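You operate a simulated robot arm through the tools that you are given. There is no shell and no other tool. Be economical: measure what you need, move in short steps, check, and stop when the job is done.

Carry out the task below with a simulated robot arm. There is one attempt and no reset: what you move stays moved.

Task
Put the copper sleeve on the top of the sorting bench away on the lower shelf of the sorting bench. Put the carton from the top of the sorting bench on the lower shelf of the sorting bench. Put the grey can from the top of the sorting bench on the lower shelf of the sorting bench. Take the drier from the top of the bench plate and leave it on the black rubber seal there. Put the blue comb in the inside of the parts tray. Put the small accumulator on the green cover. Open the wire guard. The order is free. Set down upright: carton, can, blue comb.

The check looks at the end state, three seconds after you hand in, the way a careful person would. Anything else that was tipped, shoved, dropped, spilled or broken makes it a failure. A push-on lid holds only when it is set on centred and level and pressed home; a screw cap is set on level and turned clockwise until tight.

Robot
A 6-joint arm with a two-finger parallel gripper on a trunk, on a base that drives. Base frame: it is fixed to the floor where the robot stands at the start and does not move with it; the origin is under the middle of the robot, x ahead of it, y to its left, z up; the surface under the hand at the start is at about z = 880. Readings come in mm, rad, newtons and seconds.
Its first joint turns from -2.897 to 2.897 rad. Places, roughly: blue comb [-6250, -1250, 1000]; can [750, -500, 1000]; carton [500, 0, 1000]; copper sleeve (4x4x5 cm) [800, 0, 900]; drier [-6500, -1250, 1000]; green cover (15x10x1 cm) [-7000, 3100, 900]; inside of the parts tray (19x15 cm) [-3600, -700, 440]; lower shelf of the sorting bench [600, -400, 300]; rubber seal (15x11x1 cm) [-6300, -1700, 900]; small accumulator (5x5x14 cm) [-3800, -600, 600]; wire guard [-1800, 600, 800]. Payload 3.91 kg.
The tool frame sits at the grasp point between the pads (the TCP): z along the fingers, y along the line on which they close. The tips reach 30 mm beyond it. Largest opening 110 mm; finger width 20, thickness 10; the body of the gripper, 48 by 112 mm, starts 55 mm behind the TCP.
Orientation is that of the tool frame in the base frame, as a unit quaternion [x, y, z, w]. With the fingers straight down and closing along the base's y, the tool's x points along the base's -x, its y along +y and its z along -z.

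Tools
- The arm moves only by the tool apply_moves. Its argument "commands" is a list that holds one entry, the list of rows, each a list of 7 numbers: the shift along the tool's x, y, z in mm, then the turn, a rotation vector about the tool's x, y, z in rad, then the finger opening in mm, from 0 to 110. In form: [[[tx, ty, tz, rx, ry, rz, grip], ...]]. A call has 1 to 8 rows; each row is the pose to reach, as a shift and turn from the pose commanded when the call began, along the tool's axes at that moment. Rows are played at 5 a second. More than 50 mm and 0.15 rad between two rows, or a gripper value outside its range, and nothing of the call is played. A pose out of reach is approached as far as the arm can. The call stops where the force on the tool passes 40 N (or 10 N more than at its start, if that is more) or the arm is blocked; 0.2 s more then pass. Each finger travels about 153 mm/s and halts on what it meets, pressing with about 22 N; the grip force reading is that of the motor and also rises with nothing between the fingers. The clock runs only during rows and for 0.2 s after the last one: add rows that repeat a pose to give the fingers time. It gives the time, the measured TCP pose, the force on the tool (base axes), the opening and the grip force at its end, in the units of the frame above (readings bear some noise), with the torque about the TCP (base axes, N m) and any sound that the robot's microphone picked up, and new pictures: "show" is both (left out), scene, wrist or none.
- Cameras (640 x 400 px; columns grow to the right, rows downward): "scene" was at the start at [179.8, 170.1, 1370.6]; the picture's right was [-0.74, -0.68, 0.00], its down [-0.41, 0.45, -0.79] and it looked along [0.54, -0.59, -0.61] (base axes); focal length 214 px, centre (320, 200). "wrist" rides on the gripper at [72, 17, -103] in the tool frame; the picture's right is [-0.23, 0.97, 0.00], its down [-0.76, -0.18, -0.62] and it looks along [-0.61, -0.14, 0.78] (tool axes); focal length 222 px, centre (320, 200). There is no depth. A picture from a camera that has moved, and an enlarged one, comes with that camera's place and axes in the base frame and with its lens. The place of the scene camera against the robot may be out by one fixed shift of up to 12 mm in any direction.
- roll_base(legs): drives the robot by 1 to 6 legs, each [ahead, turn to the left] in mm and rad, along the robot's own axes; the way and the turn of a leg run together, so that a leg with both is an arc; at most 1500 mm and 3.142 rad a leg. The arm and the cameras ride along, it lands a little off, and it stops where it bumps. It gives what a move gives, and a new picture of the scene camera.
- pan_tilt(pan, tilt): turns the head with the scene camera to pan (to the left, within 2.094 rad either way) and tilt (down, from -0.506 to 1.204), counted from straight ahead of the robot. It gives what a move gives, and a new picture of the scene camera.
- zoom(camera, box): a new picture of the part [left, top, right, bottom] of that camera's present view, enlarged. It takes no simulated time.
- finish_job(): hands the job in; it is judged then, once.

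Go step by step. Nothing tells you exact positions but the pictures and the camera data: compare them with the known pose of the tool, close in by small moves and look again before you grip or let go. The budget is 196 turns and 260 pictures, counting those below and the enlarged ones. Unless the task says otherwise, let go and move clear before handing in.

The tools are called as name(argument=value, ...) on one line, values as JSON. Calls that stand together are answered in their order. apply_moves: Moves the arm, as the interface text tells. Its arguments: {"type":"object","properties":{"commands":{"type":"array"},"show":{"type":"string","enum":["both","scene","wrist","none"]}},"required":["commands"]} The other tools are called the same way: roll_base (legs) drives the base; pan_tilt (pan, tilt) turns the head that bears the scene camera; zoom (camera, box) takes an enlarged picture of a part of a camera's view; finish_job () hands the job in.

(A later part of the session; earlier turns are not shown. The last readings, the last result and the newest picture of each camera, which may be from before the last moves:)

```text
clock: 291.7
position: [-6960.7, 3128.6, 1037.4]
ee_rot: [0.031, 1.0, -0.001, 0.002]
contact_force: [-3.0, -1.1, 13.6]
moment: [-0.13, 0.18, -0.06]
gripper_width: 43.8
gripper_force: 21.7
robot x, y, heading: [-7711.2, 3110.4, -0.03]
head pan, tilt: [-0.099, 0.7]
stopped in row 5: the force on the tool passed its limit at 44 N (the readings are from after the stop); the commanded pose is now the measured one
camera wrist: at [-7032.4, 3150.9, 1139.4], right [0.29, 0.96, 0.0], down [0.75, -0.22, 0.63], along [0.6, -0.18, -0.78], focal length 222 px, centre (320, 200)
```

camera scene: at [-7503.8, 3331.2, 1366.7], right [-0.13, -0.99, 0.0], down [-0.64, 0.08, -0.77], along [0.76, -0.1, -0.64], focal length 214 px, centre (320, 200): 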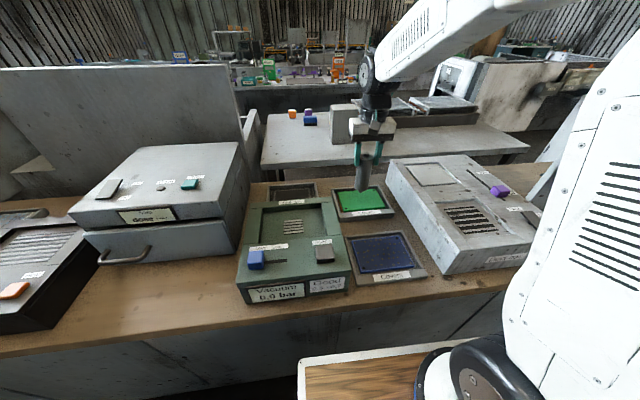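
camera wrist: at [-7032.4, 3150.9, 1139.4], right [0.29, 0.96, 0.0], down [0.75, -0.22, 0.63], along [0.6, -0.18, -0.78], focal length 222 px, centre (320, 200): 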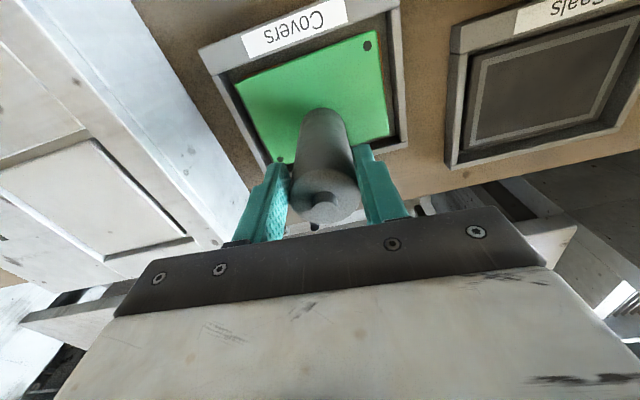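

Contact. Ease off the pressure and open just a little, keeping the fingers round it as a cage.

apply_moves(commands=[[[0, 0, -1, 0, 0, 0, 15], [0, 0, -1, 0, 0, 0, 46], [0, 0, -1, 0, 0, 0, 49], [0, 0, -1, 0, 0, 0, 52], [0, 0, -1, 0, 0, 0, 52], [0, 0, -1, 0, 0, 0, 52]]], show="both")

zoom(camera="scene", box=[320, 120, 420, 220])

```text
clock: 293.1
position: [-6961.0, 3129.0, 1036.0]
ee_rot: [0.03, 1.0, 0.0, 0.0]
contact_force: [0.1, 0.5, 0.1]
moment: [-0.01, 0.0, 0.0]
gripper_width: 52.0
gripper_force: 0.1
robot x, y, heading: [-7715.8, 3111.1, -0.028]
head pan, tilt: [-0.099, 0.7]
camera scene: at [-7503.6, 3331.2, 1366.7], right [-0.13, -0.99, 0.0], down [-0.64, 0.08, -0.76], along [0.76, -0.1, -0.64], focal length 214 px, centre (320, 200)
camera wrist: at [-7032.6, 3150.8, 1138.8], right [0.29, 0.96, 0.0], down [0.75, -0.22, 0.62], along [0.6, -0.18, -0.78], focal length 222 px, centre (320, 200)
```

scene: 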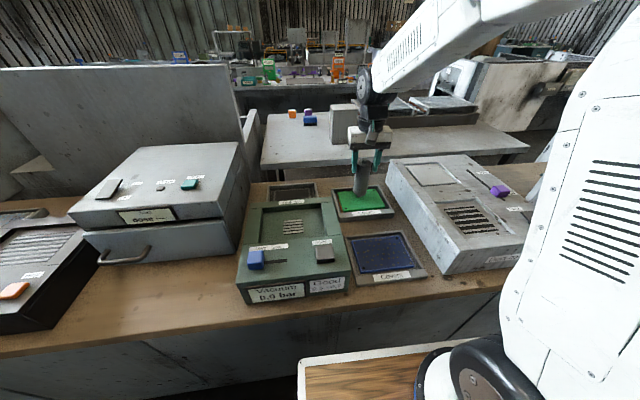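
wrist: 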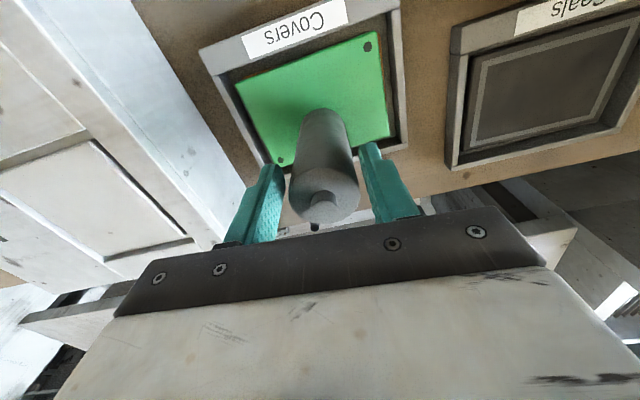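

```text
4.00 times, centred on (370, 170) of scene
camera zoom: at [-7503.6, 3331.2, 1366.7], right [-0.13, -0.99, 0.0], down [-0.64, 0.08, -0.76], along [0.76, -0.1, -0.64], focal length 858 px, centre (120, 320)
```

zoom: 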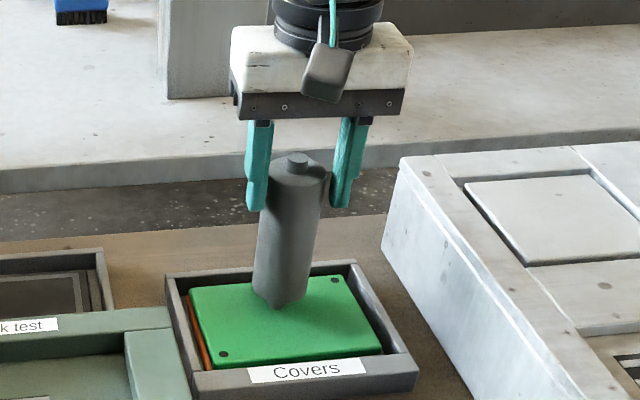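

apply_moves(commands=[[[0, 0, 0, 0, 0, 0, 54], [0, 0, 0, 0, 0, 0, 57], [0, 0, 0, 0, 0, 0, 60], [0, 0, 0, 0, 0, 0, 60], [0, 0, 0, 0, 0, 0, 60], [0, 0, 0, 0, 0, 0, 60], [0, 0, 0, 0, 0, 0, 60], [0, 0, 0, 0, 0, 0, 60]]], show="wrist")

zoom(camera="scene", box=[320, 120, 420, 220])

```text
clock: 294.9
position: [-6961.1, 3129.1, 1036.7]
ee_rot: [0.03, 1.0, -0.001, 0.0]
contact_force: [-0.2, -0.2, -0.1]
moment: [-0.02, 0.02, -0.01]
gripper_width: 59.9
gripper_force: 0.1
robot x, y, heading: [-7716.7, 3112.7, -0.032]
head pan, tilt: [-0.099, 0.7]
camera wrist: at [-7032.6, 3150.8, 1138.8], right [0.29, 0.96, 0.0], down [0.75, -0.22, 0.62], along [0.6, -0.18, -0.78], focal length 222 px, centre (320, 200)
```

wrist: 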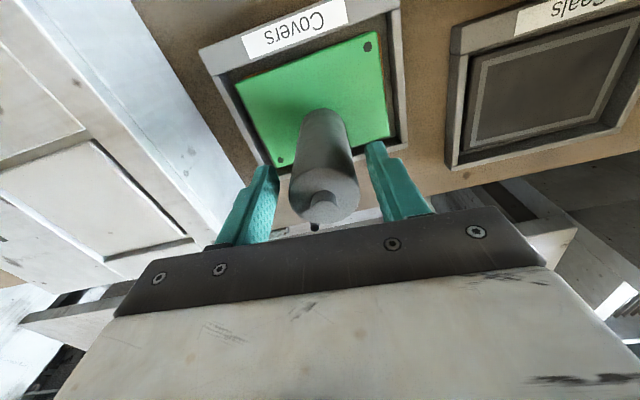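

```text
4.00 times, centred on (370, 170) of scene
camera zoom: at [-7503.6, 3331.2, 1366.7], right [-0.13, -0.99, 0.0], down [-0.64, 0.08, -0.76], along [0.76, -0.1, -0.64], focal length 858 px, centre (120, 320)
```

zoom: 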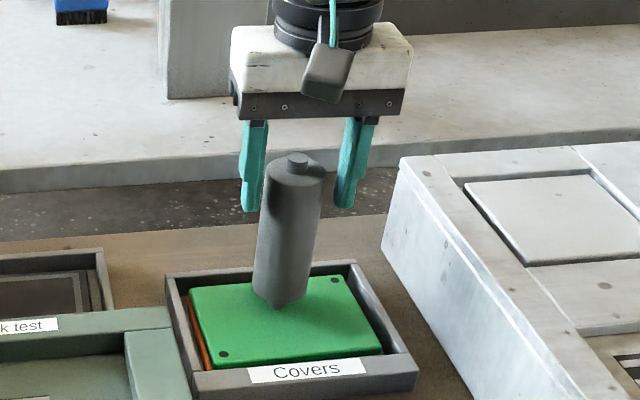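

It stands free and steady. Open a bit and withdraw straight up.

apply_moves(commands=[[[0, 0, 0, 0, 0, 0, 68], [0, 0, -15, 0, 0, 0, 68], [0, 0, -40, 0, 0, 0, 68], [0, 0, -80, 0, 0, 0, 68], [0, 0, -125, 0, 0, 0, 68], [0, 0, -170, 0, 0, 0, 68], [0, 0, -210, 0, 0, 0, 68]]], show="scene")

```text
clock: 296.5
position: [-6960.4, 3129.6, 1246.4]
ee_rot: [0.03, 1.0, -0.001, -0.001]
contact_force: [-0.1, 0.6, -0.9]
moment: [0.0, 0.01, -0.03]
gripper_width: 68.0
gripper_force: 0.2
robot x, y, heading: [-7715.4, 3110.3, -0.035]
head pan, tilt: [-0.099, 0.7]
camera scene: at [-7503.4, 3331.2, 1366.6], right [-0.13, -0.99, 0.0], down [-0.64, 0.08, -0.76], along [0.76, -0.1, -0.64], focal length 214 px, centre (320, 200)
```

scene: 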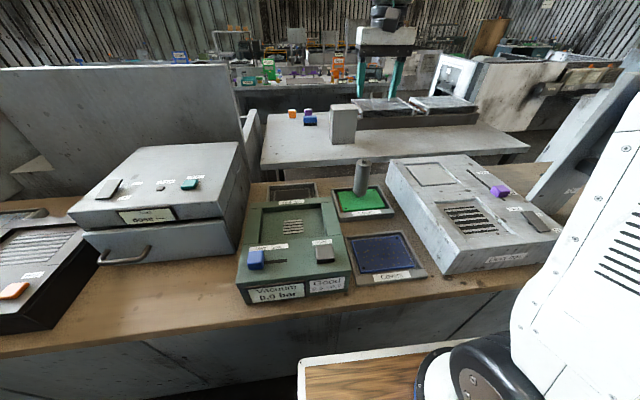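

The accumulator is on the green cover. Now head for the comb and drier: fold the arm, turn to -y and drive to y≈1500 to look.

apply_moves(commands=[[[45, 0, 0, 0, 0, 0, 68], [90, 0, 0, 0, 0, 0, 68], [135, 0, 0, 0, 0, 0, 68]]], show="none")

roll_base(legs=[[0, -1.54], [1500, 0]])

pan_tilt(pan=0.35, tilt=0.35)

```text
clock: 297.3
position: [-7094.6, 3136.1, 1244.9]
ee_rot: [0.031, 1.0, -0.001, 0.0]
contact_force: [0.7, 0.5, -0.2]
moment: [-0.01, 0.04, 0.01]
gripper_width: 67.9
gripper_force: 0.1
robot x, y, heading: [-7717.3, 3108.2, -0.028]
head pan, tilt: [-0.099, 0.7]
```

```text
clock: 308.4
position: [-7707.7, 1012.6, 1246.2]
ee_rot: [0.724, 0.69, -0.001, 0.0]
contact_force: [-0.2, -0.9, -0.1]
moment: [-0.03, 0.01, -0.01]
gripper_width: 68.1
gripper_force: 0.1
robot x, y, heading: [-7740.6, 1630.9, -1.582]
head pan, tilt: [-0.099, 0.7]
camera scene: at [-7524.8, 1413.6, 1366.7], right [-0.99, 0.11, 0.0], down [0.07, 0.64, -0.76], along [-0.09, -0.76, -0.64], focal length 214 px, centre (320, 200)
```

scene: 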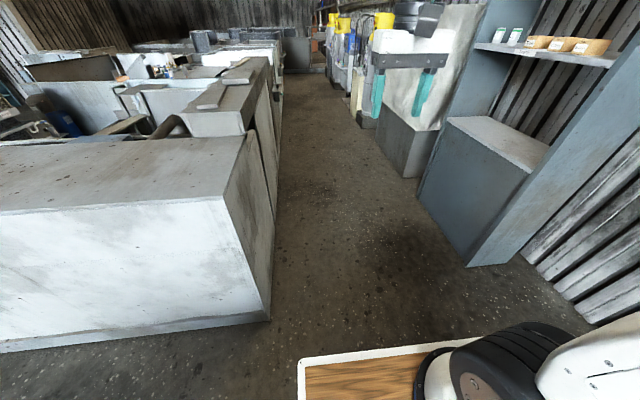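

```text
clock: 309.3
position: [-7707.3, 1011.7, 1247.1]
ee_rot: [0.723, 0.691, -0.001, -0.001]
contact_force: [-0.5, 0.1, 0.1]
moment: [0.03, 0.0, 0.0]
gripper_width: 68.0
gripper_force: 0.1
robot x, y, heading: [-7739.4, 1632.1, -1.583]
head pan, tilt: [0.351, 0.351]
camera scene: at [-7484.5, 1410.2, 1398.0], right [-0.94, -0.33, 0.0], down [-0.11, 0.33, -0.94], along [0.31, -0.89, -0.34], focal length 214 px, centre (320, 200)
```

scene: 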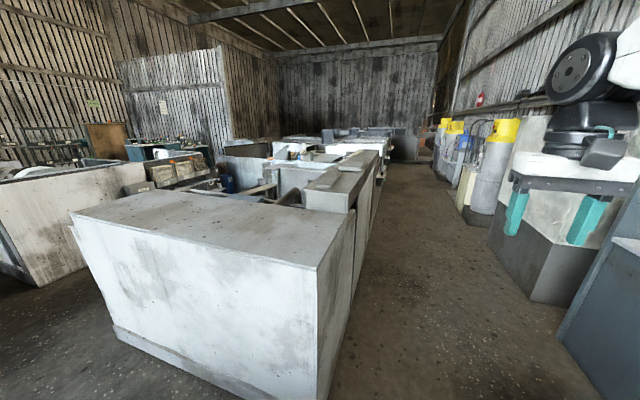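

The west aisle (x -7300…-8700) is clear. Drive south along it and look east for the bench plate.

roll_base(legs=[[0, -0.07], [1500, 0], [1000, 0]])

pan_tilt(pan=0.7, tilt=0.4)

pan_tilt(pan=1.5, tilt=0.4)

```text
clock: 322.2
position: [-7927.7, -1530.0, 1244.8]
ee_rot: [0.737, 0.676, -0.001, -0.001]
contact_force: [-0.3, 0.3, 0.0]
moment: [-0.01, -0.01, -0.01]
gripper_width: 67.9
gripper_force: 0.0
robot x, y, heading: [-7932.0, -913.0, -1.625]
head pan, tilt: [0.351, 0.351]
camera scene: at [-7688.5, -1142.2, 1398.0], right [-0.96, -0.29, 0.0], down [-0.1, 0.33, -0.94], along [0.27, -0.9, -0.34], focal length 214 px, centre (320, 200)
```

scene: 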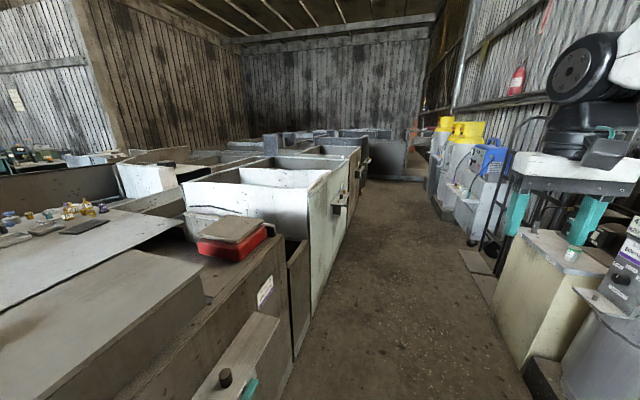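

```text
clock: 323.1
position: [-7928.6, -1529.7, 1245.3]
ee_rot: [0.737, 0.676, -0.001, 0.0]
contact_force: [0.3, -0.2, 0.6]
moment: [0.04, 0.01, -0.02]
gripper_width: 68.3
gripper_force: 0.1
robot x, y, heading: [-7935.0, -909.7, -1.621]
head pan, tilt: [0.7, 0.4]
camera scene: at [-7660.1, -1127.2, 1393.5], right [-0.8, -0.6, 0.0], down [-0.23, 0.31, -0.92], along [0.55, -0.74, -0.39], focal length 214 px, centre (320, 200)
```

scene: 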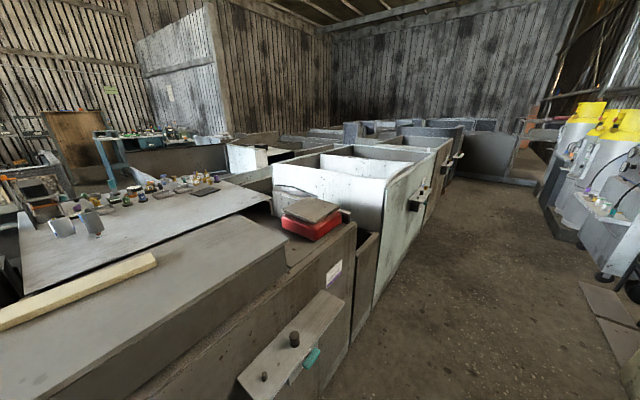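

```text
clock: 324.2
position: [-7927.2, -1530.7, 1245.5]
ee_rot: [0.737, 0.675, -0.002, 0.0]
contact_force: [0.0, -0.6, 0.2]
moment: [-0.02, -0.01, 0.0]
gripper_width: 68.0
gripper_force: 0.0
robot x, y, heading: [-7936.7, -910.7, -1.627]
head pan, tilt: [1.499, 0.4]
camera scene: at [-7623.8, -1064.8, 1393.5], right [-0.13, -0.99, 0.0], down [-0.39, 0.05, -0.92], along [0.91, -0.12, -0.39], focal length 214 px, centre (320, 200)
```

scene: 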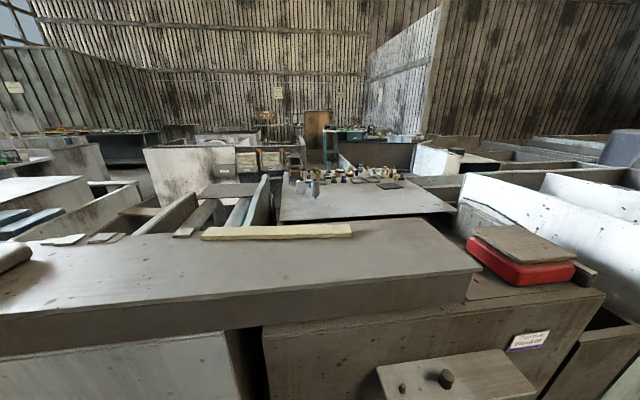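

zoom(camera="scene", box=[230, 140, 450, 240])

```text
2.91 times, centred on (340, 190) of scene
camera zoom: at [-7623.8, -1064.8, 1393.5], right [-0.13, -0.99, 0.0], down [-0.39, 0.05, -0.92], along [0.91, -0.12, -0.39], focal length 624 px, centre (262, 229)
```

zoom: 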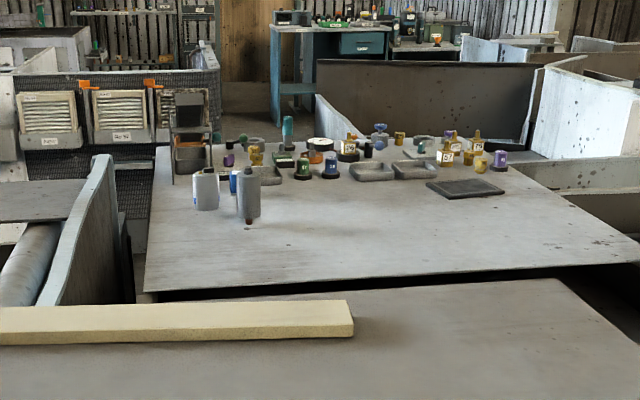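

The bench plate (x -6700…-5830, y -1000…-1820) carries the drier near (-6448,-1190), the blue comb near (-6231,-1180) and the black seal near (-6287,-1730). It must be approached from the east; I drive back round and look for the gap there.

roll_base(legs=[[-1500, 0], [-940, 0], [0, 1.63], [1500, 0], [900, 0]])

pan_tilt(pan=-1.3, tilt=0.5)

```text
clock: 351.4
position: [-4813.8, 1676.8, 1245.2]
ee_rot: [-0.003, 1.0, 0.0, 0.001]
contact_force: [0.2, 0.2, 0.4]
moment: [-0.02, -0.02, -0.01]
gripper_width: 68.0
gripper_force: 0.0
robot x, y, heading: [-5430.6, 1612.5, 0.04]
head pan, tilt: [1.499, 0.4]
camera scene: at [-5316.3, 1943.3, 1393.5], right [1.0, -0.03, 0.0], down [-0.01, -0.39, -0.92], along [0.03, 0.92, -0.39], focal length 214 px, centre (320, 200)
```

scene: 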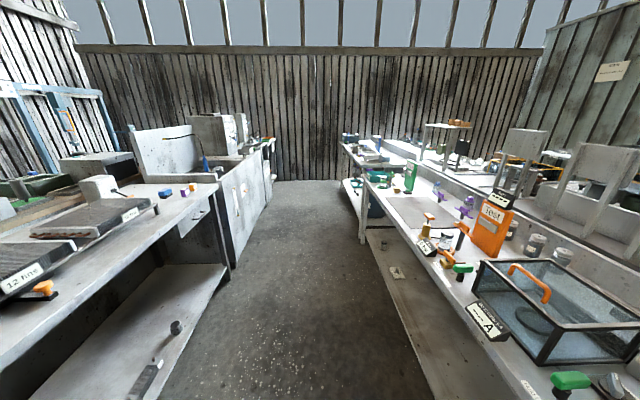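

```text
clock: 353.9
position: [-4813.3, 1677.0, 1246.0]
ee_rot: [-0.003, 1.0, -0.001, 0.0]
contact_force: [0.5, 0.1, 0.4]
moment: [-0.03, -0.02, -0.01]
gripper_width: 68.2
gripper_force: 0.0
robot x, y, heading: [-5428.6, 1610.4, 0.038]
head pan, tilt: [-1.3, 0.499]
camera scene: at [-5291.7, 1764.0, 1384.4], right [-0.95, -0.3, 0.0], down [-0.15, 0.46, -0.88], along [0.27, -0.84, -0.48], focal length 214 px, centre (320, 200)
```

scene: 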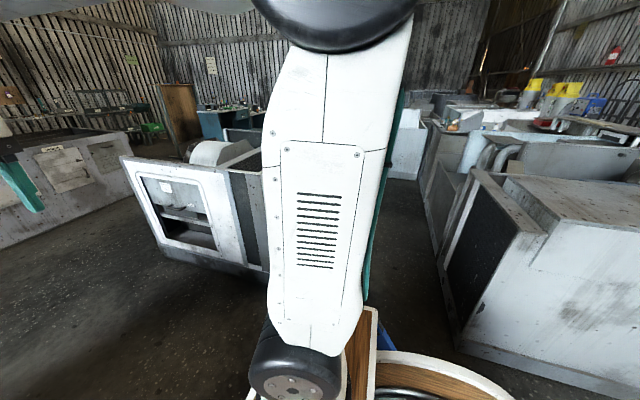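

There is an aisle going south between x≈-5800 and -4750. Turn into it and look.

roll_base(legs=[[150, 0], [0, -1.61]])

pan_tilt(pan=0.0, tilt=0.45)

```text
clock: 359.1
position: [-5236.6, 998.9, 1245.9]
ee_rot: [0.716, 0.698, -0.002, 0.0]
contact_force: [-0.2, 0.0, 0.3]
moment: [0.02, 0.0, 0.0]
gripper_width: 68.2
gripper_force: 0.1
robot x, y, heading: [-5281.1, 1614.8, -1.564]
head pan, tilt: [-1.3, 0.499]
camera scene: at [-5142.1, 1463.4, 1384.4], right [-0.28, 0.96, 0.0], down [0.46, 0.13, -0.88], along [-0.84, -0.24, -0.48], focal length 214 px, centre (320, 200)
```

scene: 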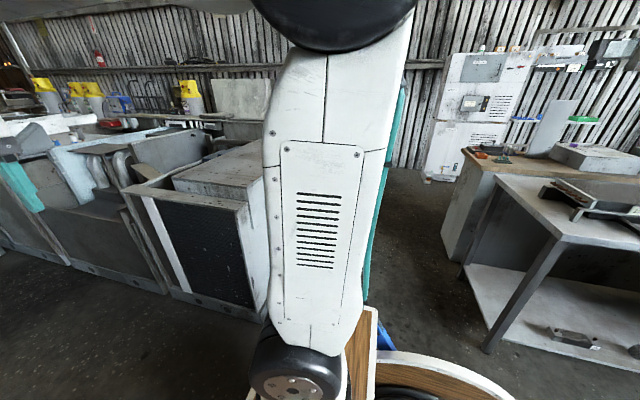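

```text
clock: 360.6
position: [-5235.7, 997.8, 1245.8]
ee_rot: [0.716, 0.698, -0.001, 0.0]
contact_force: [-0.6, -0.2, 0.0]
moment: [-0.02, 0.02, -0.02]
gripper_width: 68.0
gripper_force: 0.1
robot x, y, heading: [-5283.5, 1619.1, -1.564]
head pan, tilt: [0.0, 0.45]
camera scene: at [-5054.0, 1396.5, 1388.8], right [-1.0, -0.01, 0.0], down [0.0, 0.44, -0.9], along [0.01, -0.9, -0.44], focal length 214 px, centre (320, 200)
```

scene: 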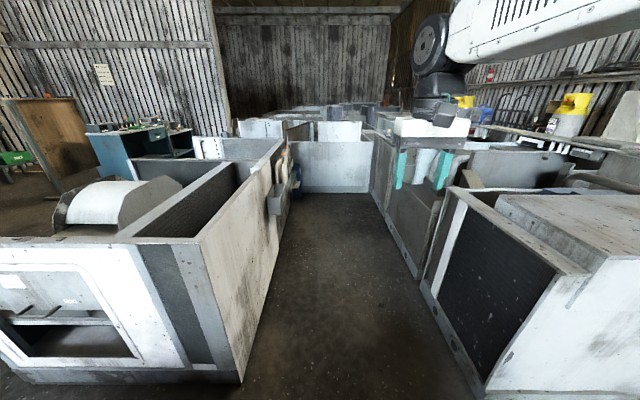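

The aisle is 1.3 m wide. Drive south along it to y≈-1130 and turn to face the plate.

roll_base(legs=[[1500, 0], [1230, 0], [0, -1.571]])

pan_tilt(pan=0.0, tilt=0.6)

```text
clock: 377.8
position: [-5803.0, -1220.7, 1245.2]
ee_rot: [1.0, 0.013, -0.001, -0.001]
contact_force: [0.0, 0.3, 0.1]
moment: [0.03, 0.03, 0.02]
gripper_width: 67.8
gripper_force: 0.0
robot x, y, heading: [-5186.9, -1144.4, -3.084]
head pan, tilt: [0.0, 0.45]
camera scene: at [-5403.3, -1392.9, 1388.8], right [-0.06, 1.0, 0.0], down [0.43, 0.03, -0.9], along [-0.9, -0.05, -0.44], focal length 214 px, centre (320, 200)
```

scene: 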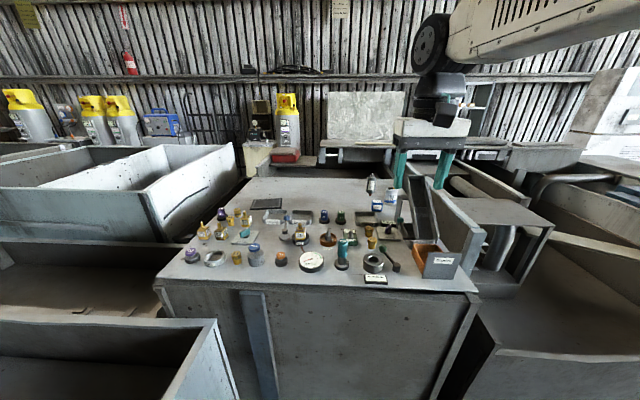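

```text
clock: 378.5
position: [-5803.7, -1220.6, 1245.7]
ee_rot: [1.0, 0.013, -0.001, -0.001]
contact_force: [0.4, -0.1, -0.3]
moment: [-0.03, 0.0, -0.02]
gripper_width: 68.0
gripper_force: 0.0
robot x, y, heading: [-5187.7, -1144.4, -3.085]
head pan, tilt: [0.0, 0.6]
camera scene: at [-5399.8, -1392.7, 1375.3], right [-0.06, 1.0, 0.0], down [0.56, 0.03, -0.83], along [-0.82, -0.05, -0.56], focal length 214 px, centre (320, 200)
```

scene: 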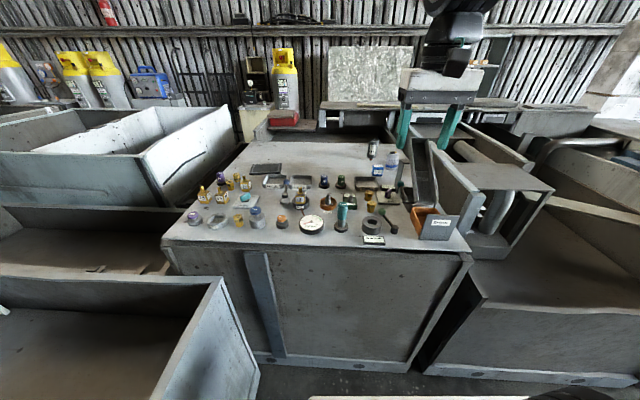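

zoom(camera="scene", box=[160, 120, 480, 260])

zoom(camera="scene", box=[340, 125, 440, 215])

```text
2.00 times, centred on (320, 190) of scene
camera zoom: at [-5399.8, -1392.7, 1375.3], right [-0.06, 1.0, 0.0], down [0.56, 0.03, -0.83], along [-0.82, -0.05, -0.56], focal length 429 px, centre (320, 220)
```

zoom: 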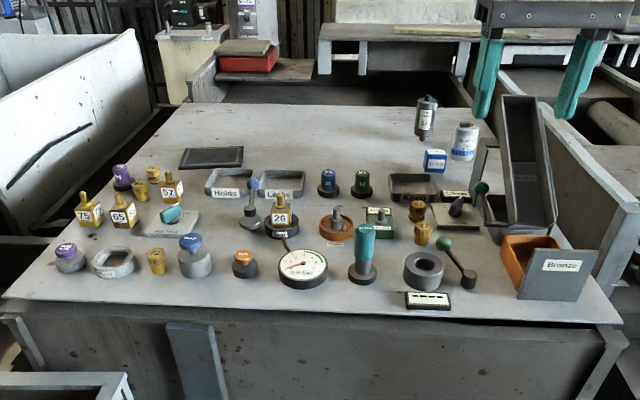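

```text
4.44 times, centred on (390, 170) of scene
camera zoom: at [-5399.8, -1392.7, 1375.3], right [-0.06, 1.0, 0.0], down [0.56, 0.03, -0.83], along [-0.82, -0.05, -0.56], focal length 953 px, centre (9, 333)
```

zoom: 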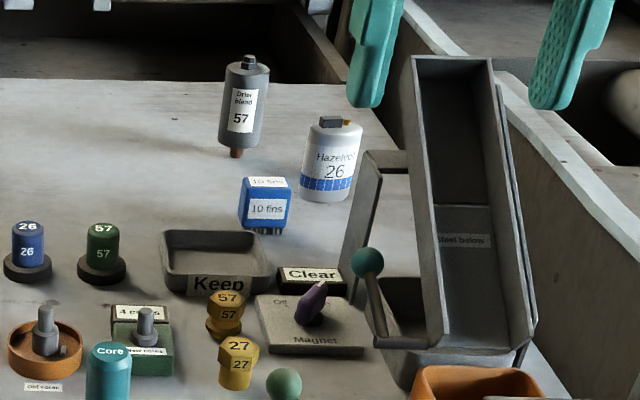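

Plate top is at z≈910; the drier ("Drier blend 57") stands at (-6472,-1186), the blue comb ("10 fins") near (-6287,-1179), the seal near (-6327,-1713). Drive up to the plate and tilt the tool for a longer reach.

roll_base(legs=[[238, -0.03]])

apply_moves(commands=[[[-30, 0, 0, 0, -0.1, 0, 90], [-60, 0, 0, 0, -0.2, 0, 90], [-95, 0, 10, 0, -0.3, 0, 90], [-130, 0, 20, 0, -0.4, 0, 90], [-165, 0, 30, 0, -0.5, 0, 90], [-200, 0, 40, 0, -0.6, 0, 90]]], show="both")

```text
clock: 380.2
position: [-6034.1, -1214.1, 1246.3]
ee_rot: [1.0, -0.001, -0.001, -0.001]
contact_force: [-0.1, 0.3, 0.0]
moment: [-0.03, -0.01, -0.02]
gripper_width: 67.9
gripper_force: 0.1
robot x, y, heading: [-5417.1, -1157.3, -3.106]
head pan, tilt: [0.0, 0.6]
camera scene: at [-5636.4, -1397.2, 1375.3], right [-0.03, 1.0, 0.0], down [0.56, 0.02, -0.82], along [-0.82, -0.03, -0.57], focal length 214 px, centre (320, 200)
```

scene: 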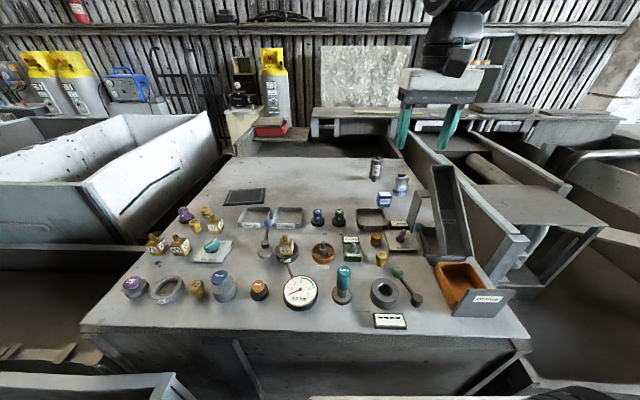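

```text
clock: 381.6
position: [-6233.5, -1211.4, 1206.2]
ee_rot: [0.955, -0.001, -0.297, -0.001]
contact_force: [0.7, 0.0, 0.8]
moment: [0.0, 0.0, -0.03]
gripper_width: 90.3
gripper_force: 0.0
robot x, y, heading: [-5416.1, -1156.3, -3.113]
head pan, tilt: [0.0, 0.6]
camera scene: at [-5635.9, -1397.1, 1375.3], right [-0.03, 1.0, 0.0], down [0.56, 0.02, -0.83], along [-0.82, -0.03, -0.56], focal length 214 px, centre (320, 200)
camera wrist: at [-6115.8, -1229.3, 1250.2], right [-0.19, -0.97, 0.13], down [-0.27, 0.18, 0.95], along [-0.94, 0.14, -0.3], focal length 222 px, centre (320, 200)
```

scene: 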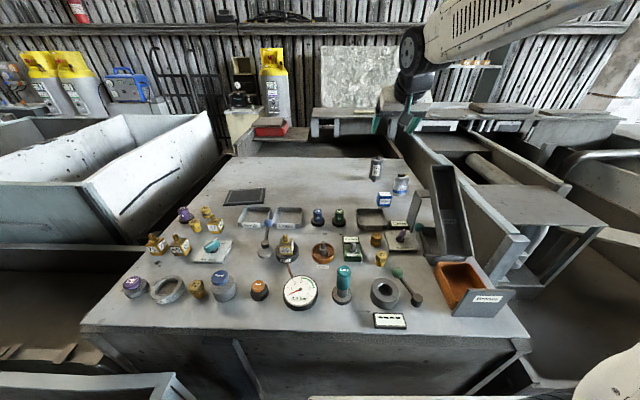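
wrist: 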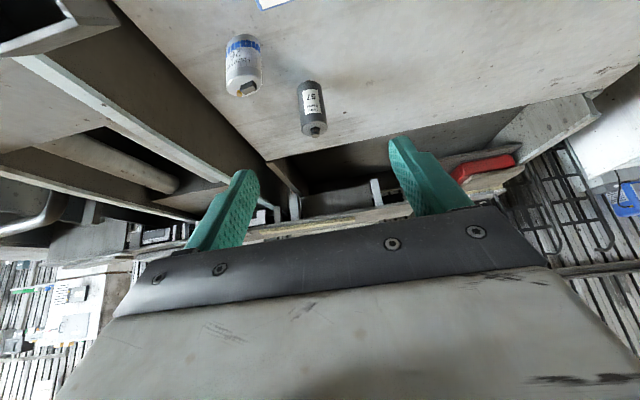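

The wrist view puts the drier at (-6438,-1187). Approach along the tool axis.

apply_moves(commands=[[[-11, -6, 45, 0, 0, 0, 90], [-22, -12, 90, 0, 0, 0, 90], [-33, -18, 135, 0, 0, 0, 90], [-45, -24, 180, 0, 0, 0, 90]]], show="wrist")

```text
clock: 382.6
position: [-6371.6, -1186.3, 1082.2]
ee_rot: [0.955, -0.001, -0.297, 0.0]
contact_force: [0.1, -0.7, 0.3]
moment: [0.01, -0.04, 0.0]
gripper_width: 90.1
gripper_force: 0.1
robot x, y, heading: [-5418.6, -1153.6, -3.114]
head pan, tilt: [0.0, 0.6]
camera wrist: at [-6254.4, -1203.2, 1125.7], right [-0.19, -0.97, 0.13], down [-0.27, 0.18, 0.95], along [-0.94, 0.14, -0.3], focal length 222 px, centre (320, 200)
```

wrist: 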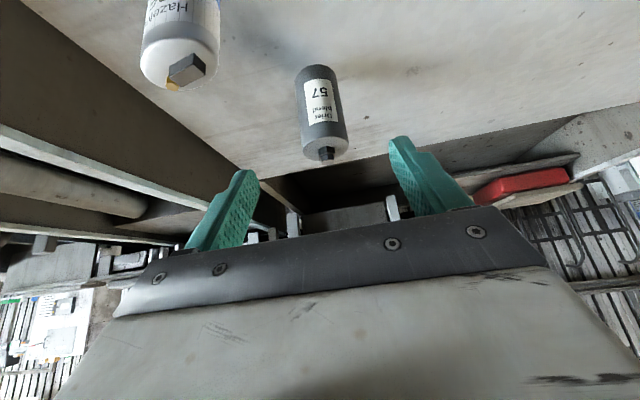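

apply_moves(commands=[[[2, 1.5, 45, 0, 0, 0, 90], [4, 2.5, 88, 0, 0, 0, 80], [6, 3.7, 126, 0, 0, 0, 80]]], show="wrist")

```text
clock: 383.4
position: [-6435.5, -1190.3, 975.2]
ee_rot: [0.955, -0.001, -0.297, -0.001]
contact_force: [0.6, 0.2, 0.4]
moment: [0.0, -0.02, 0.01]
gripper_width: 79.7
gripper_force: 0.1
robot x, y, heading: [-5420.2, -1150.9, -3.109]
head pan, tilt: [0.0, 0.6]
camera wrist: at [-6317.5, -1208.4, 1018.9], right [-0.19, -0.97, 0.13], down [-0.27, 0.18, 0.95], along [-0.94, 0.14, -0.3], focal length 222 px, centre (320, 200)
```

wrist: 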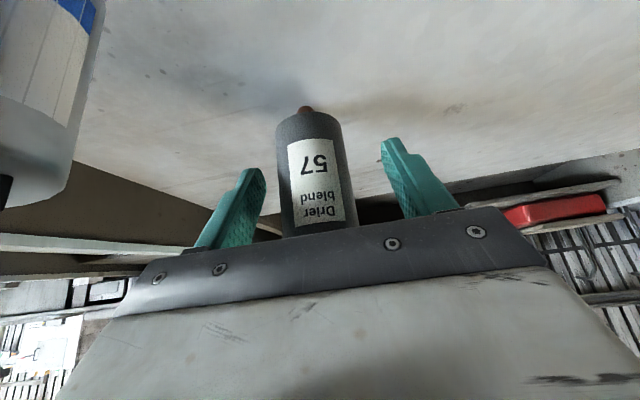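

apply_moves(commands=[[[0, 0, 0, 0, 0, 0, 55], [0, 0, 0, 0, 0, 0, 20], [0, 0, 0, 0, 0, 0, 20], [0, 0, 0, 0, 0, 0, 20], [4, 0, -6, 0, 0, 0, 20], [-11, 0, -16, 0, 0, 0, 20], [-23, 0, -33, 0, 0, 0, 20]]], show="wrist")

```text
clock: 385.1
position: [-6438.4, -1192.5, 1015.6]
ee_rot: [0.955, -0.001, -0.295, -0.001]
contact_force: [0.2, 0.6, -3.0]
moment: [0.03, -0.06, -0.02]
gripper_width: 46.4
gripper_force: 22.0
robot x, y, heading: [-5416.4, -1155.6, -3.115]
head pan, tilt: [0.0, 0.6]
camera wrist: at [-6319.8, -1210.0, 1059.4], right [-0.19, -0.97, 0.13], down [-0.28, 0.18, 0.94], along [-0.94, 0.14, -0.3], focal length 222 px, centre (320, 200)
```

wrist: 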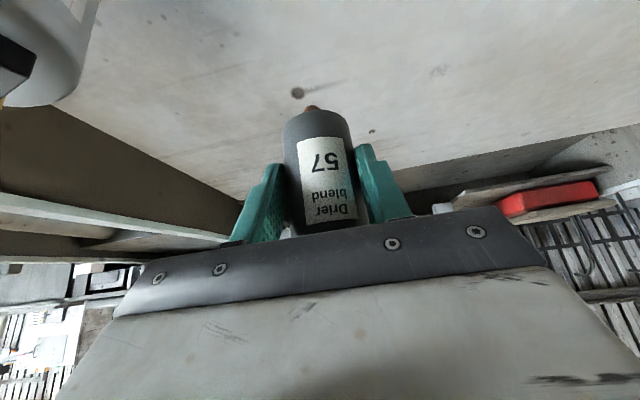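

The drier is lifted. Raise and swing left toward the seal, yawing with the swing.

apply_moves(commands=[[[-5, 10, -30, 0, 0, 0, 20], [0, 45, -50, -0.028, 0, -0.041, 20], [5, 85, -67, -0.057, 0, -0.082, 20], [10, 125, -84, -0.085, 0, -0.124, 20], [16, 165, -100, -0.113, 0, -0.165, 20], [22, 205, -115, -0.142, 0, -0.206, 20], [28, 245, -130, -0.17, 0, -0.247, 20], [34, 285, -145, -0.198, 0, -0.288, 20]]], show="none")

apply_moves(commands=[[[0, 40, 0, -0.028, 0, -0.041, 20], [0, 80, 0, -0.057, 0, -0.082, 20], [0, 120, 0, -0.085, 0, -0.124, 20], [0, 160, 0, -0.085, 0, -0.124, 20]]], show="both")

```text
clock: 386.9
position: [-6333.0, -1478.7, 1116.9]
ee_rot: [0.941, 0.166, -0.29, 0.052]
contact_force: [-0.4, 1.4, -3.4]
moment: [0.01, -0.06, 0.03]
gripper_width: 46.2
gripper_force: 21.9
robot x, y, heading: [-5412.6, -1155.1, -3.113]
head pan, tilt: [0.0, 0.6]
```

```text
clock: 387.9
position: [-6276.4, -1629.9, 1118.0]
ee_rot: [0.926, 0.235, -0.287, 0.073]
contact_force: [-0.5, 0.6, -2.9]
moment: [0.0, -0.08, 0.0]
gripper_width: 46.4
gripper_force: 21.5
robot x, y, heading: [-5416.9, -1152.6, -3.108]
head pan, tilt: [0.0, 0.6]
camera scene: at [-5636.6, -1397.0, 1375.3], right [-0.03, 1.0, 0.0], down [0.56, 0.02, -0.82], along [-0.82, -0.03, -0.57], focal length 214 px, centre (320, 200)
camera wrist: at [-6164.2, -1588.6, 1160.7], right [0.3, -0.95, 0.13], down [-0.33, 0.02, 0.94], along [-0.9, -0.33, -0.3], focal length 222 px, centre (320, 200)
```

scene: 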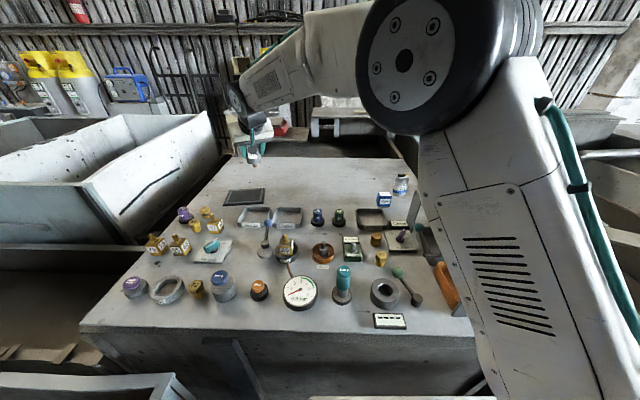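
wrist: 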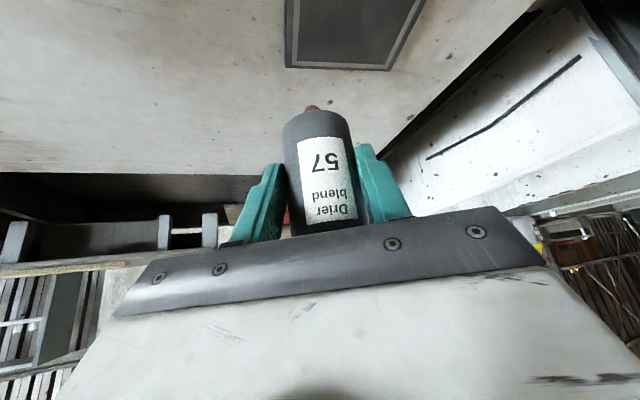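

apply_moves(commands=[[[-27, 26, 18, 0, 0, 0, 20], [-54, 51, 37, 0, 0, 0, 20], [-30, 51, 72, 0, 0, 0, 20], [-6, 51, 107, 0, 0, 0, 20]]], show="both")

zoom(camera="scene", box=[190, 110, 310, 220])

```text
clock: 388.9
position: [-6308.1, -1705.9, 1034.3]
ee_rot: [0.925, 0.235, -0.288, 0.073]
contact_force: [0.4, -0.1, -2.7]
moment: [0.03, -0.04, -0.01]
gripper_width: 46.2
gripper_force: 22.2
robot x, y, heading: [-5416.1, -1152.3, -3.113]
head pan, tilt: [0.0, 0.6]
camera scene: at [-5636.2, -1397.3, 1375.3], right [-0.03, 1.0, 0.0], down [0.56, 0.02, -0.83], along [-0.82, -0.03, -0.56], focal length 214 px, centre (320, 200)
camera wrist: at [-6195.8, -1664.6, 1078.0], right [0.3, -0.95, 0.13], down [-0.33, 0.02, 0.94], along [-0.9, -0.33, -0.3], focal length 222 px, centre (320, 200)
```

scene: 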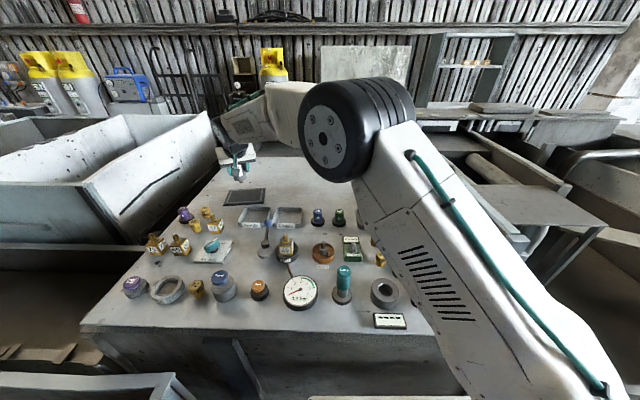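
wrist: 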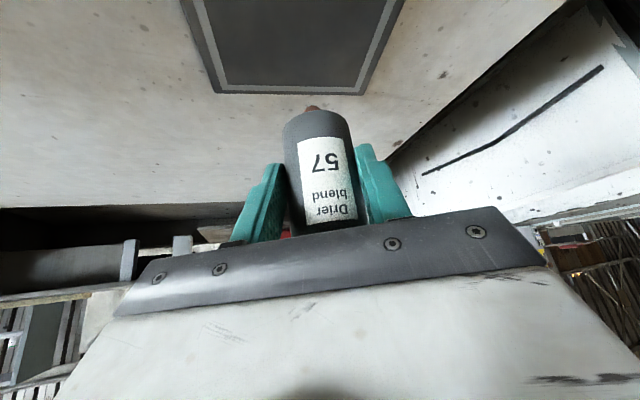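

```text
3.64 times, centred on (250, 165) of scene
camera zoom: at [-5636.2, -1397.3, 1375.3], right [-0.03, 1.0, 0.0], down [0.56, 0.02, -0.83], along [-0.82, -0.03, -0.56], focal length 780 px, centre (574, 327)
```

zoom: 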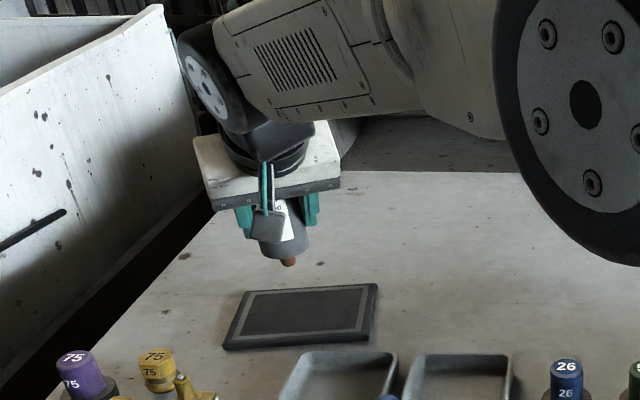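

Centred over the seal. Lower to contact.

apply_moves(commands=[[[11, 0, 16.5, 0, 0, 0, 20], [20, 0, 29, 0, 0, 0, 20], [23, 0, 33, 0, 0, 0, 20], [25, 0, 36.5, 0, 0, 0, 20], [26.5, 0, 38.5, 0, 0, 0, 20], [28, 0, 40.6, 0, 0, 0, 20], [29, 0, 42.2, 0, 0, 0, 20], [30, 0, 43.8, 0, 0, 0, 20]]], show="none")

```text
clock: 390.6
position: [-6309.7, -1704.5, 981.2]
ee_rot: [0.925, 0.235, -0.289, 0.073]
contact_force: [-0.8, -0.8, 16.8]
moment: [-0.2, 0.26, 0.08]
gripper_width: 45.9
gripper_force: 22.2
robot x, y, heading: [-5416.5, -1152.1, -3.107]
head pan, tilt: [0.0, 0.6]
```

apply_moves(commands=[[[-0.6, 0, -0.8, 0, 0, 0, 20], [-0.8, 0, -1.2, 0, 0, 0, 47], [-0.8, 0, -1.2, 0, 0, 0, 50], [-0.8, 0, -1.2, 0, 0, 0, 54], [-0.8, 0, -1.2, 0, 0, 0, 54], [-0.8, 0, -1.2, 0, 0, 0, 54], [-0.8, 0, -1.2, 0, 0, 0, 54]]], show="wrist")

zoom(camera="scene", box=[190, 110, 310, 220])

```text
clock: 392.2
position: [-6308.6, -1704.2, 979.4]
ee_rot: [0.926, 0.236, -0.286, 0.074]
contact_force: [0.0, -0.8, 0.1]
moment: [-0.02, 0.0, -0.01]
gripper_width: 54.0
gripper_force: 0.1
robot x, y, heading: [-5419.6, -1152.3, -3.108]
head pan, tilt: [0.0, 0.6]
camera wrist: at [-6196.9, -1662.9, 1022.7], right [0.3, -0.95, 0.13], down [-0.33, 0.02, 0.94], along [-0.9, -0.33, -0.3], focal length 222 px, centre (320, 200)
```

wrist: 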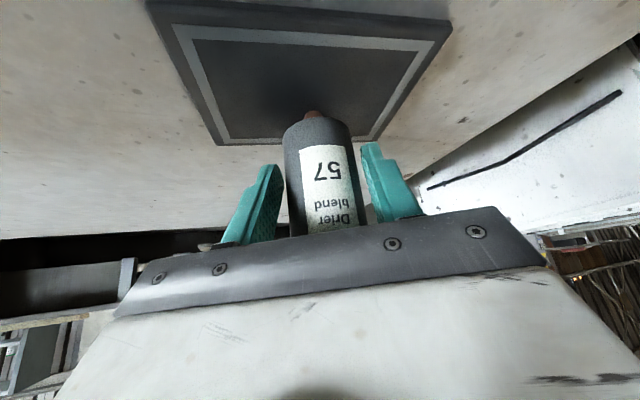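

```text
3.64 times, centred on (250, 165) of scene
camera zoom: at [-5636.4, -1397.3, 1375.3], right [-0.03, 1.0, 0.0], down [0.56, 0.02, -0.82], along [-0.82, -0.03, -0.57], focal length 780 px, centre (574, 327)
```

zoom: 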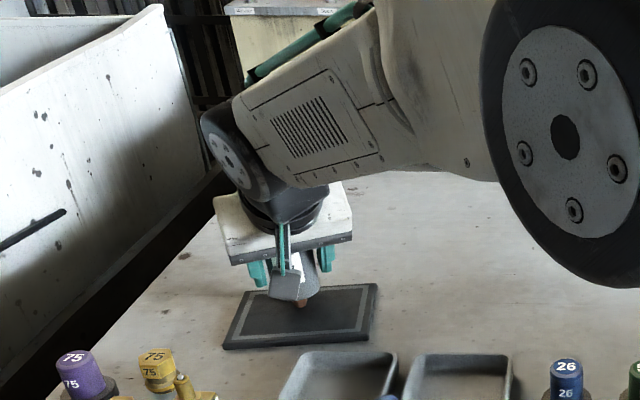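

apply_moves(commands=[[[0, 0, 0, 0, 0, 0, 60], [0, 0, 0, 0, 0, 0, 68], [0, 0, 0, 0, 0, 0, 75], [0, 0, 0, 0, 0, 0, 75], [0, 0, 0, 0, 0, 0, 75], [0, 0, 0, 0, 0, 0, 75], [0, 0, 0, 0, 0, 0, 75]]], show="wrist")

```text
clock: 393.9
position: [-6309.0, -1705.5, 979.2]
ee_rot: [0.926, 0.236, -0.286, 0.074]
contact_force: [-0.1, 0.0, -0.5]
moment: [-0.01, 0.0, -0.03]
gripper_width: 75.1
gripper_force: 0.0
robot x, y, heading: [-5418.0, -1157.5, -3.111]
head pan, tilt: [0.0, 0.6]
camera wrist: at [-6196.9, -1662.9, 1022.7], right [0.3, -0.95, 0.13], down [-0.33, 0.02, 0.94], along [-0.9, -0.33, -0.3], focal length 222 px, centre (320, 200)
```

wrist: 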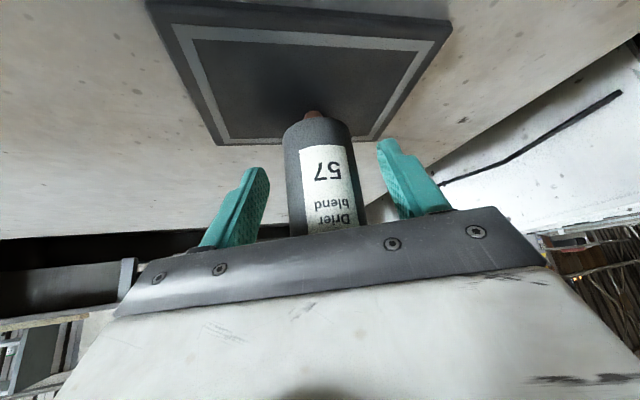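

Steady. Retreat along the tool axis.

apply_moves(commands=[[[0, 0, -15, 0, 0, 0, 80], [0, 0, -45, 0, 0, 0, 80], [0, 0, -90, 0, 0, 0, 80], [0, 0, -135, 0, 0, 0, 80], [0, 0, -175, 0, 0, 0, 80]]], show="wrist")

```text
clock: 395.1
position: [-6221.4, -1655.7, 1123.9]
ee_rot: [0.926, 0.235, -0.285, 0.071]
contact_force: [0.0, -0.4, -0.4]
moment: [0.03, -0.02, -0.01]
gripper_width: 80.2
gripper_force: 0.1
robot x, y, heading: [-5415.9, -1154.2, -3.112]
head pan, tilt: [0.0, 0.6]
camera wrist: at [-6109.4, -1615.1, 1167.6], right [0.3, -0.95, 0.13], down [-0.33, 0.02, 0.94], along [-0.9, -0.32, -0.3], focal length 222 px, centre (320, 200)
```

wrist: 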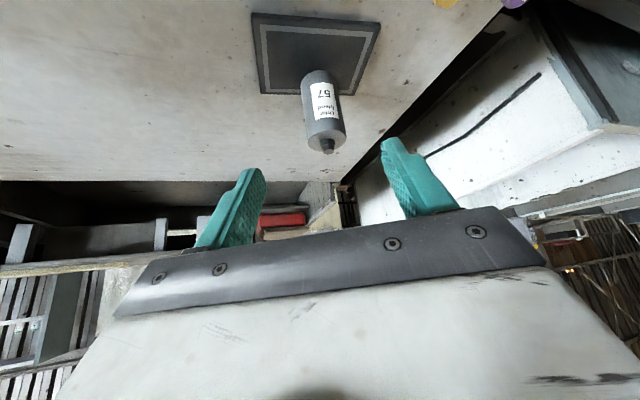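

The drier stands on the seal. Swing back right, level the tool and look down at the comb.

apply_moves(commands=[[[16, -41, -21, 0.035, 0, 0.05, 80], [32, -82, -42, 0.07, 0, 0.1, 80], [48, -123, -63, 0.104, 0, 0.151, 80], [64, -164, -84, 0.139, 0, 0.202, 80], [80, -205, -105, 0.173, 0, 0.252, 80], [96, -246, -126, 0.208, 0, 0.303, 80], [112, -288, -147, 0.243, 0, 0.354, 80], [129, -329, -168, 0.277, 0, 0.404, 80]]], show="none")

apply_moves(commands=[[[0, -10, 0, 0, 0.1, 0, 80], [0, -20, 0, 0, 0.2, 0, 80], [0, -30, 0, 0, 0.3, 0, 80], [0, -40, 0, 0, 0.4, 0, 80], [0, -50, 0, 0, 0.5, 0, 80], [0, -60, 0, 0, 0.6, 0, 80]]], show="both")

```text
clock: 396.9
position: [-6199.6, -1269.0, 1187.1]
ee_rot: [0.955, 0.004, -0.296, 0.001]
contact_force: [0.0, 0.3, -0.2]
moment: [0.02, 0.01, -0.02]
gripper_width: 79.9
gripper_force: 0.1
robot x, y, heading: [-5413.7, -1153.7, -3.114]
head pan, tilt: [0.0, 0.6]
```

```text
clock: 398.2
position: [-6201.4, -1211.0, 1190.6]
ee_rot: [1.0, 0.004, 0.0, 0.0]
contact_force: [0.3, 1.0, 0.4]
moment: [-0.01, 0.0, 0.01]
gripper_width: 80.2
gripper_force: 0.1
robot x, y, heading: [-5415.0, -1150.1, -3.111]
head pan, tilt: [0.0, 0.6]
camera scene: at [-5636.0, -1397.2, 1375.3], right [-0.03, 1.0, 0.0], down [0.56, 0.02, -0.83], along [-0.82, -0.03, -0.56], focal length 214 px, centre (320, 200)
camera wrist: at [-6128.8, -1228.1, 1292.9], right [-0.22, -0.98, 0.0], down [-0.76, 0.17, 0.62], along [-0.61, 0.14, -0.78], focal length 222 px, centre (320, 200)
```

scene: 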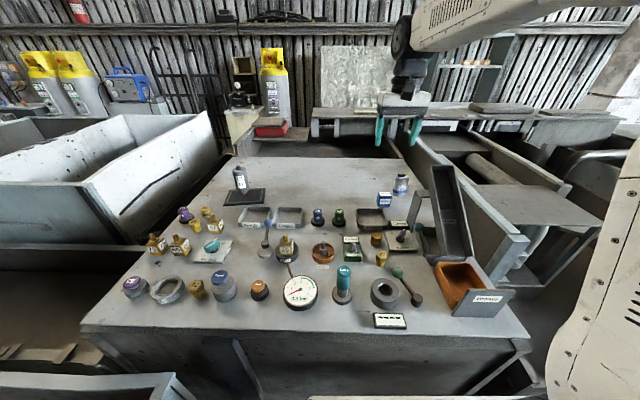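
wrist: 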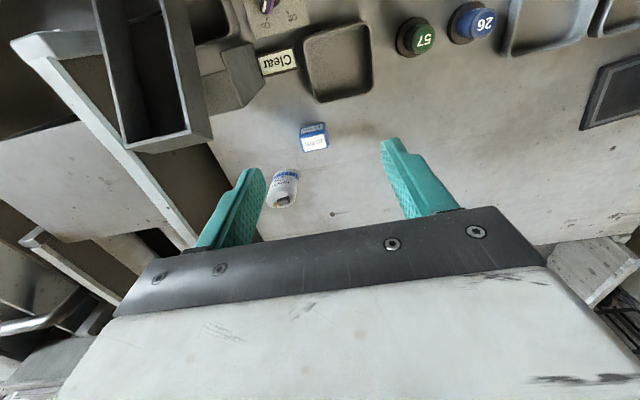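

zoom(camera="wrist", box=[250, 90, 410, 220])

zoom(camera="scene", box=[350, 160, 420, 220])

```text
3.08 times, centred on (330, 155) of wrist
camera zoom: at [-6128.8, -1228.1, 1292.9], right [-0.22, -0.98, 0.0], down [-0.76, 0.17, 0.62], along [-0.61, 0.14, -0.78], focal length 684 px, centre (289, 338)
```

zoom: 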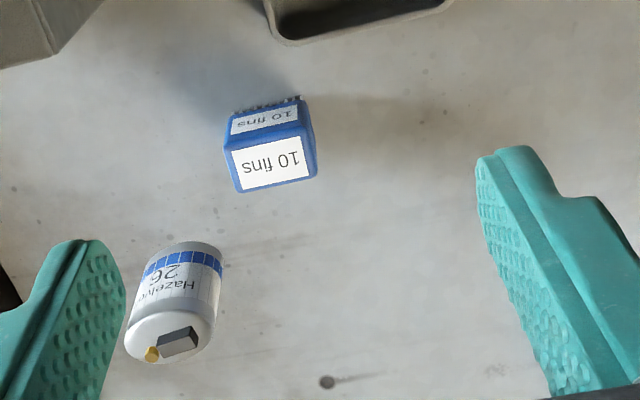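

```text
6.67 times, centred on (385, 190) of scene
camera zoom: at [-5636.0, -1397.2, 1375.3], right [-0.03, 1.0, 0.0], down [0.56, 0.02, -0.83], along [-0.82, -0.03, -0.56], focal length 1430 px, centre (-113, 267)
```

zoom: 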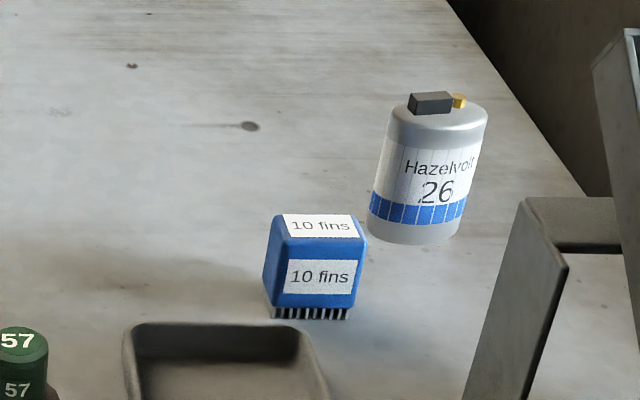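

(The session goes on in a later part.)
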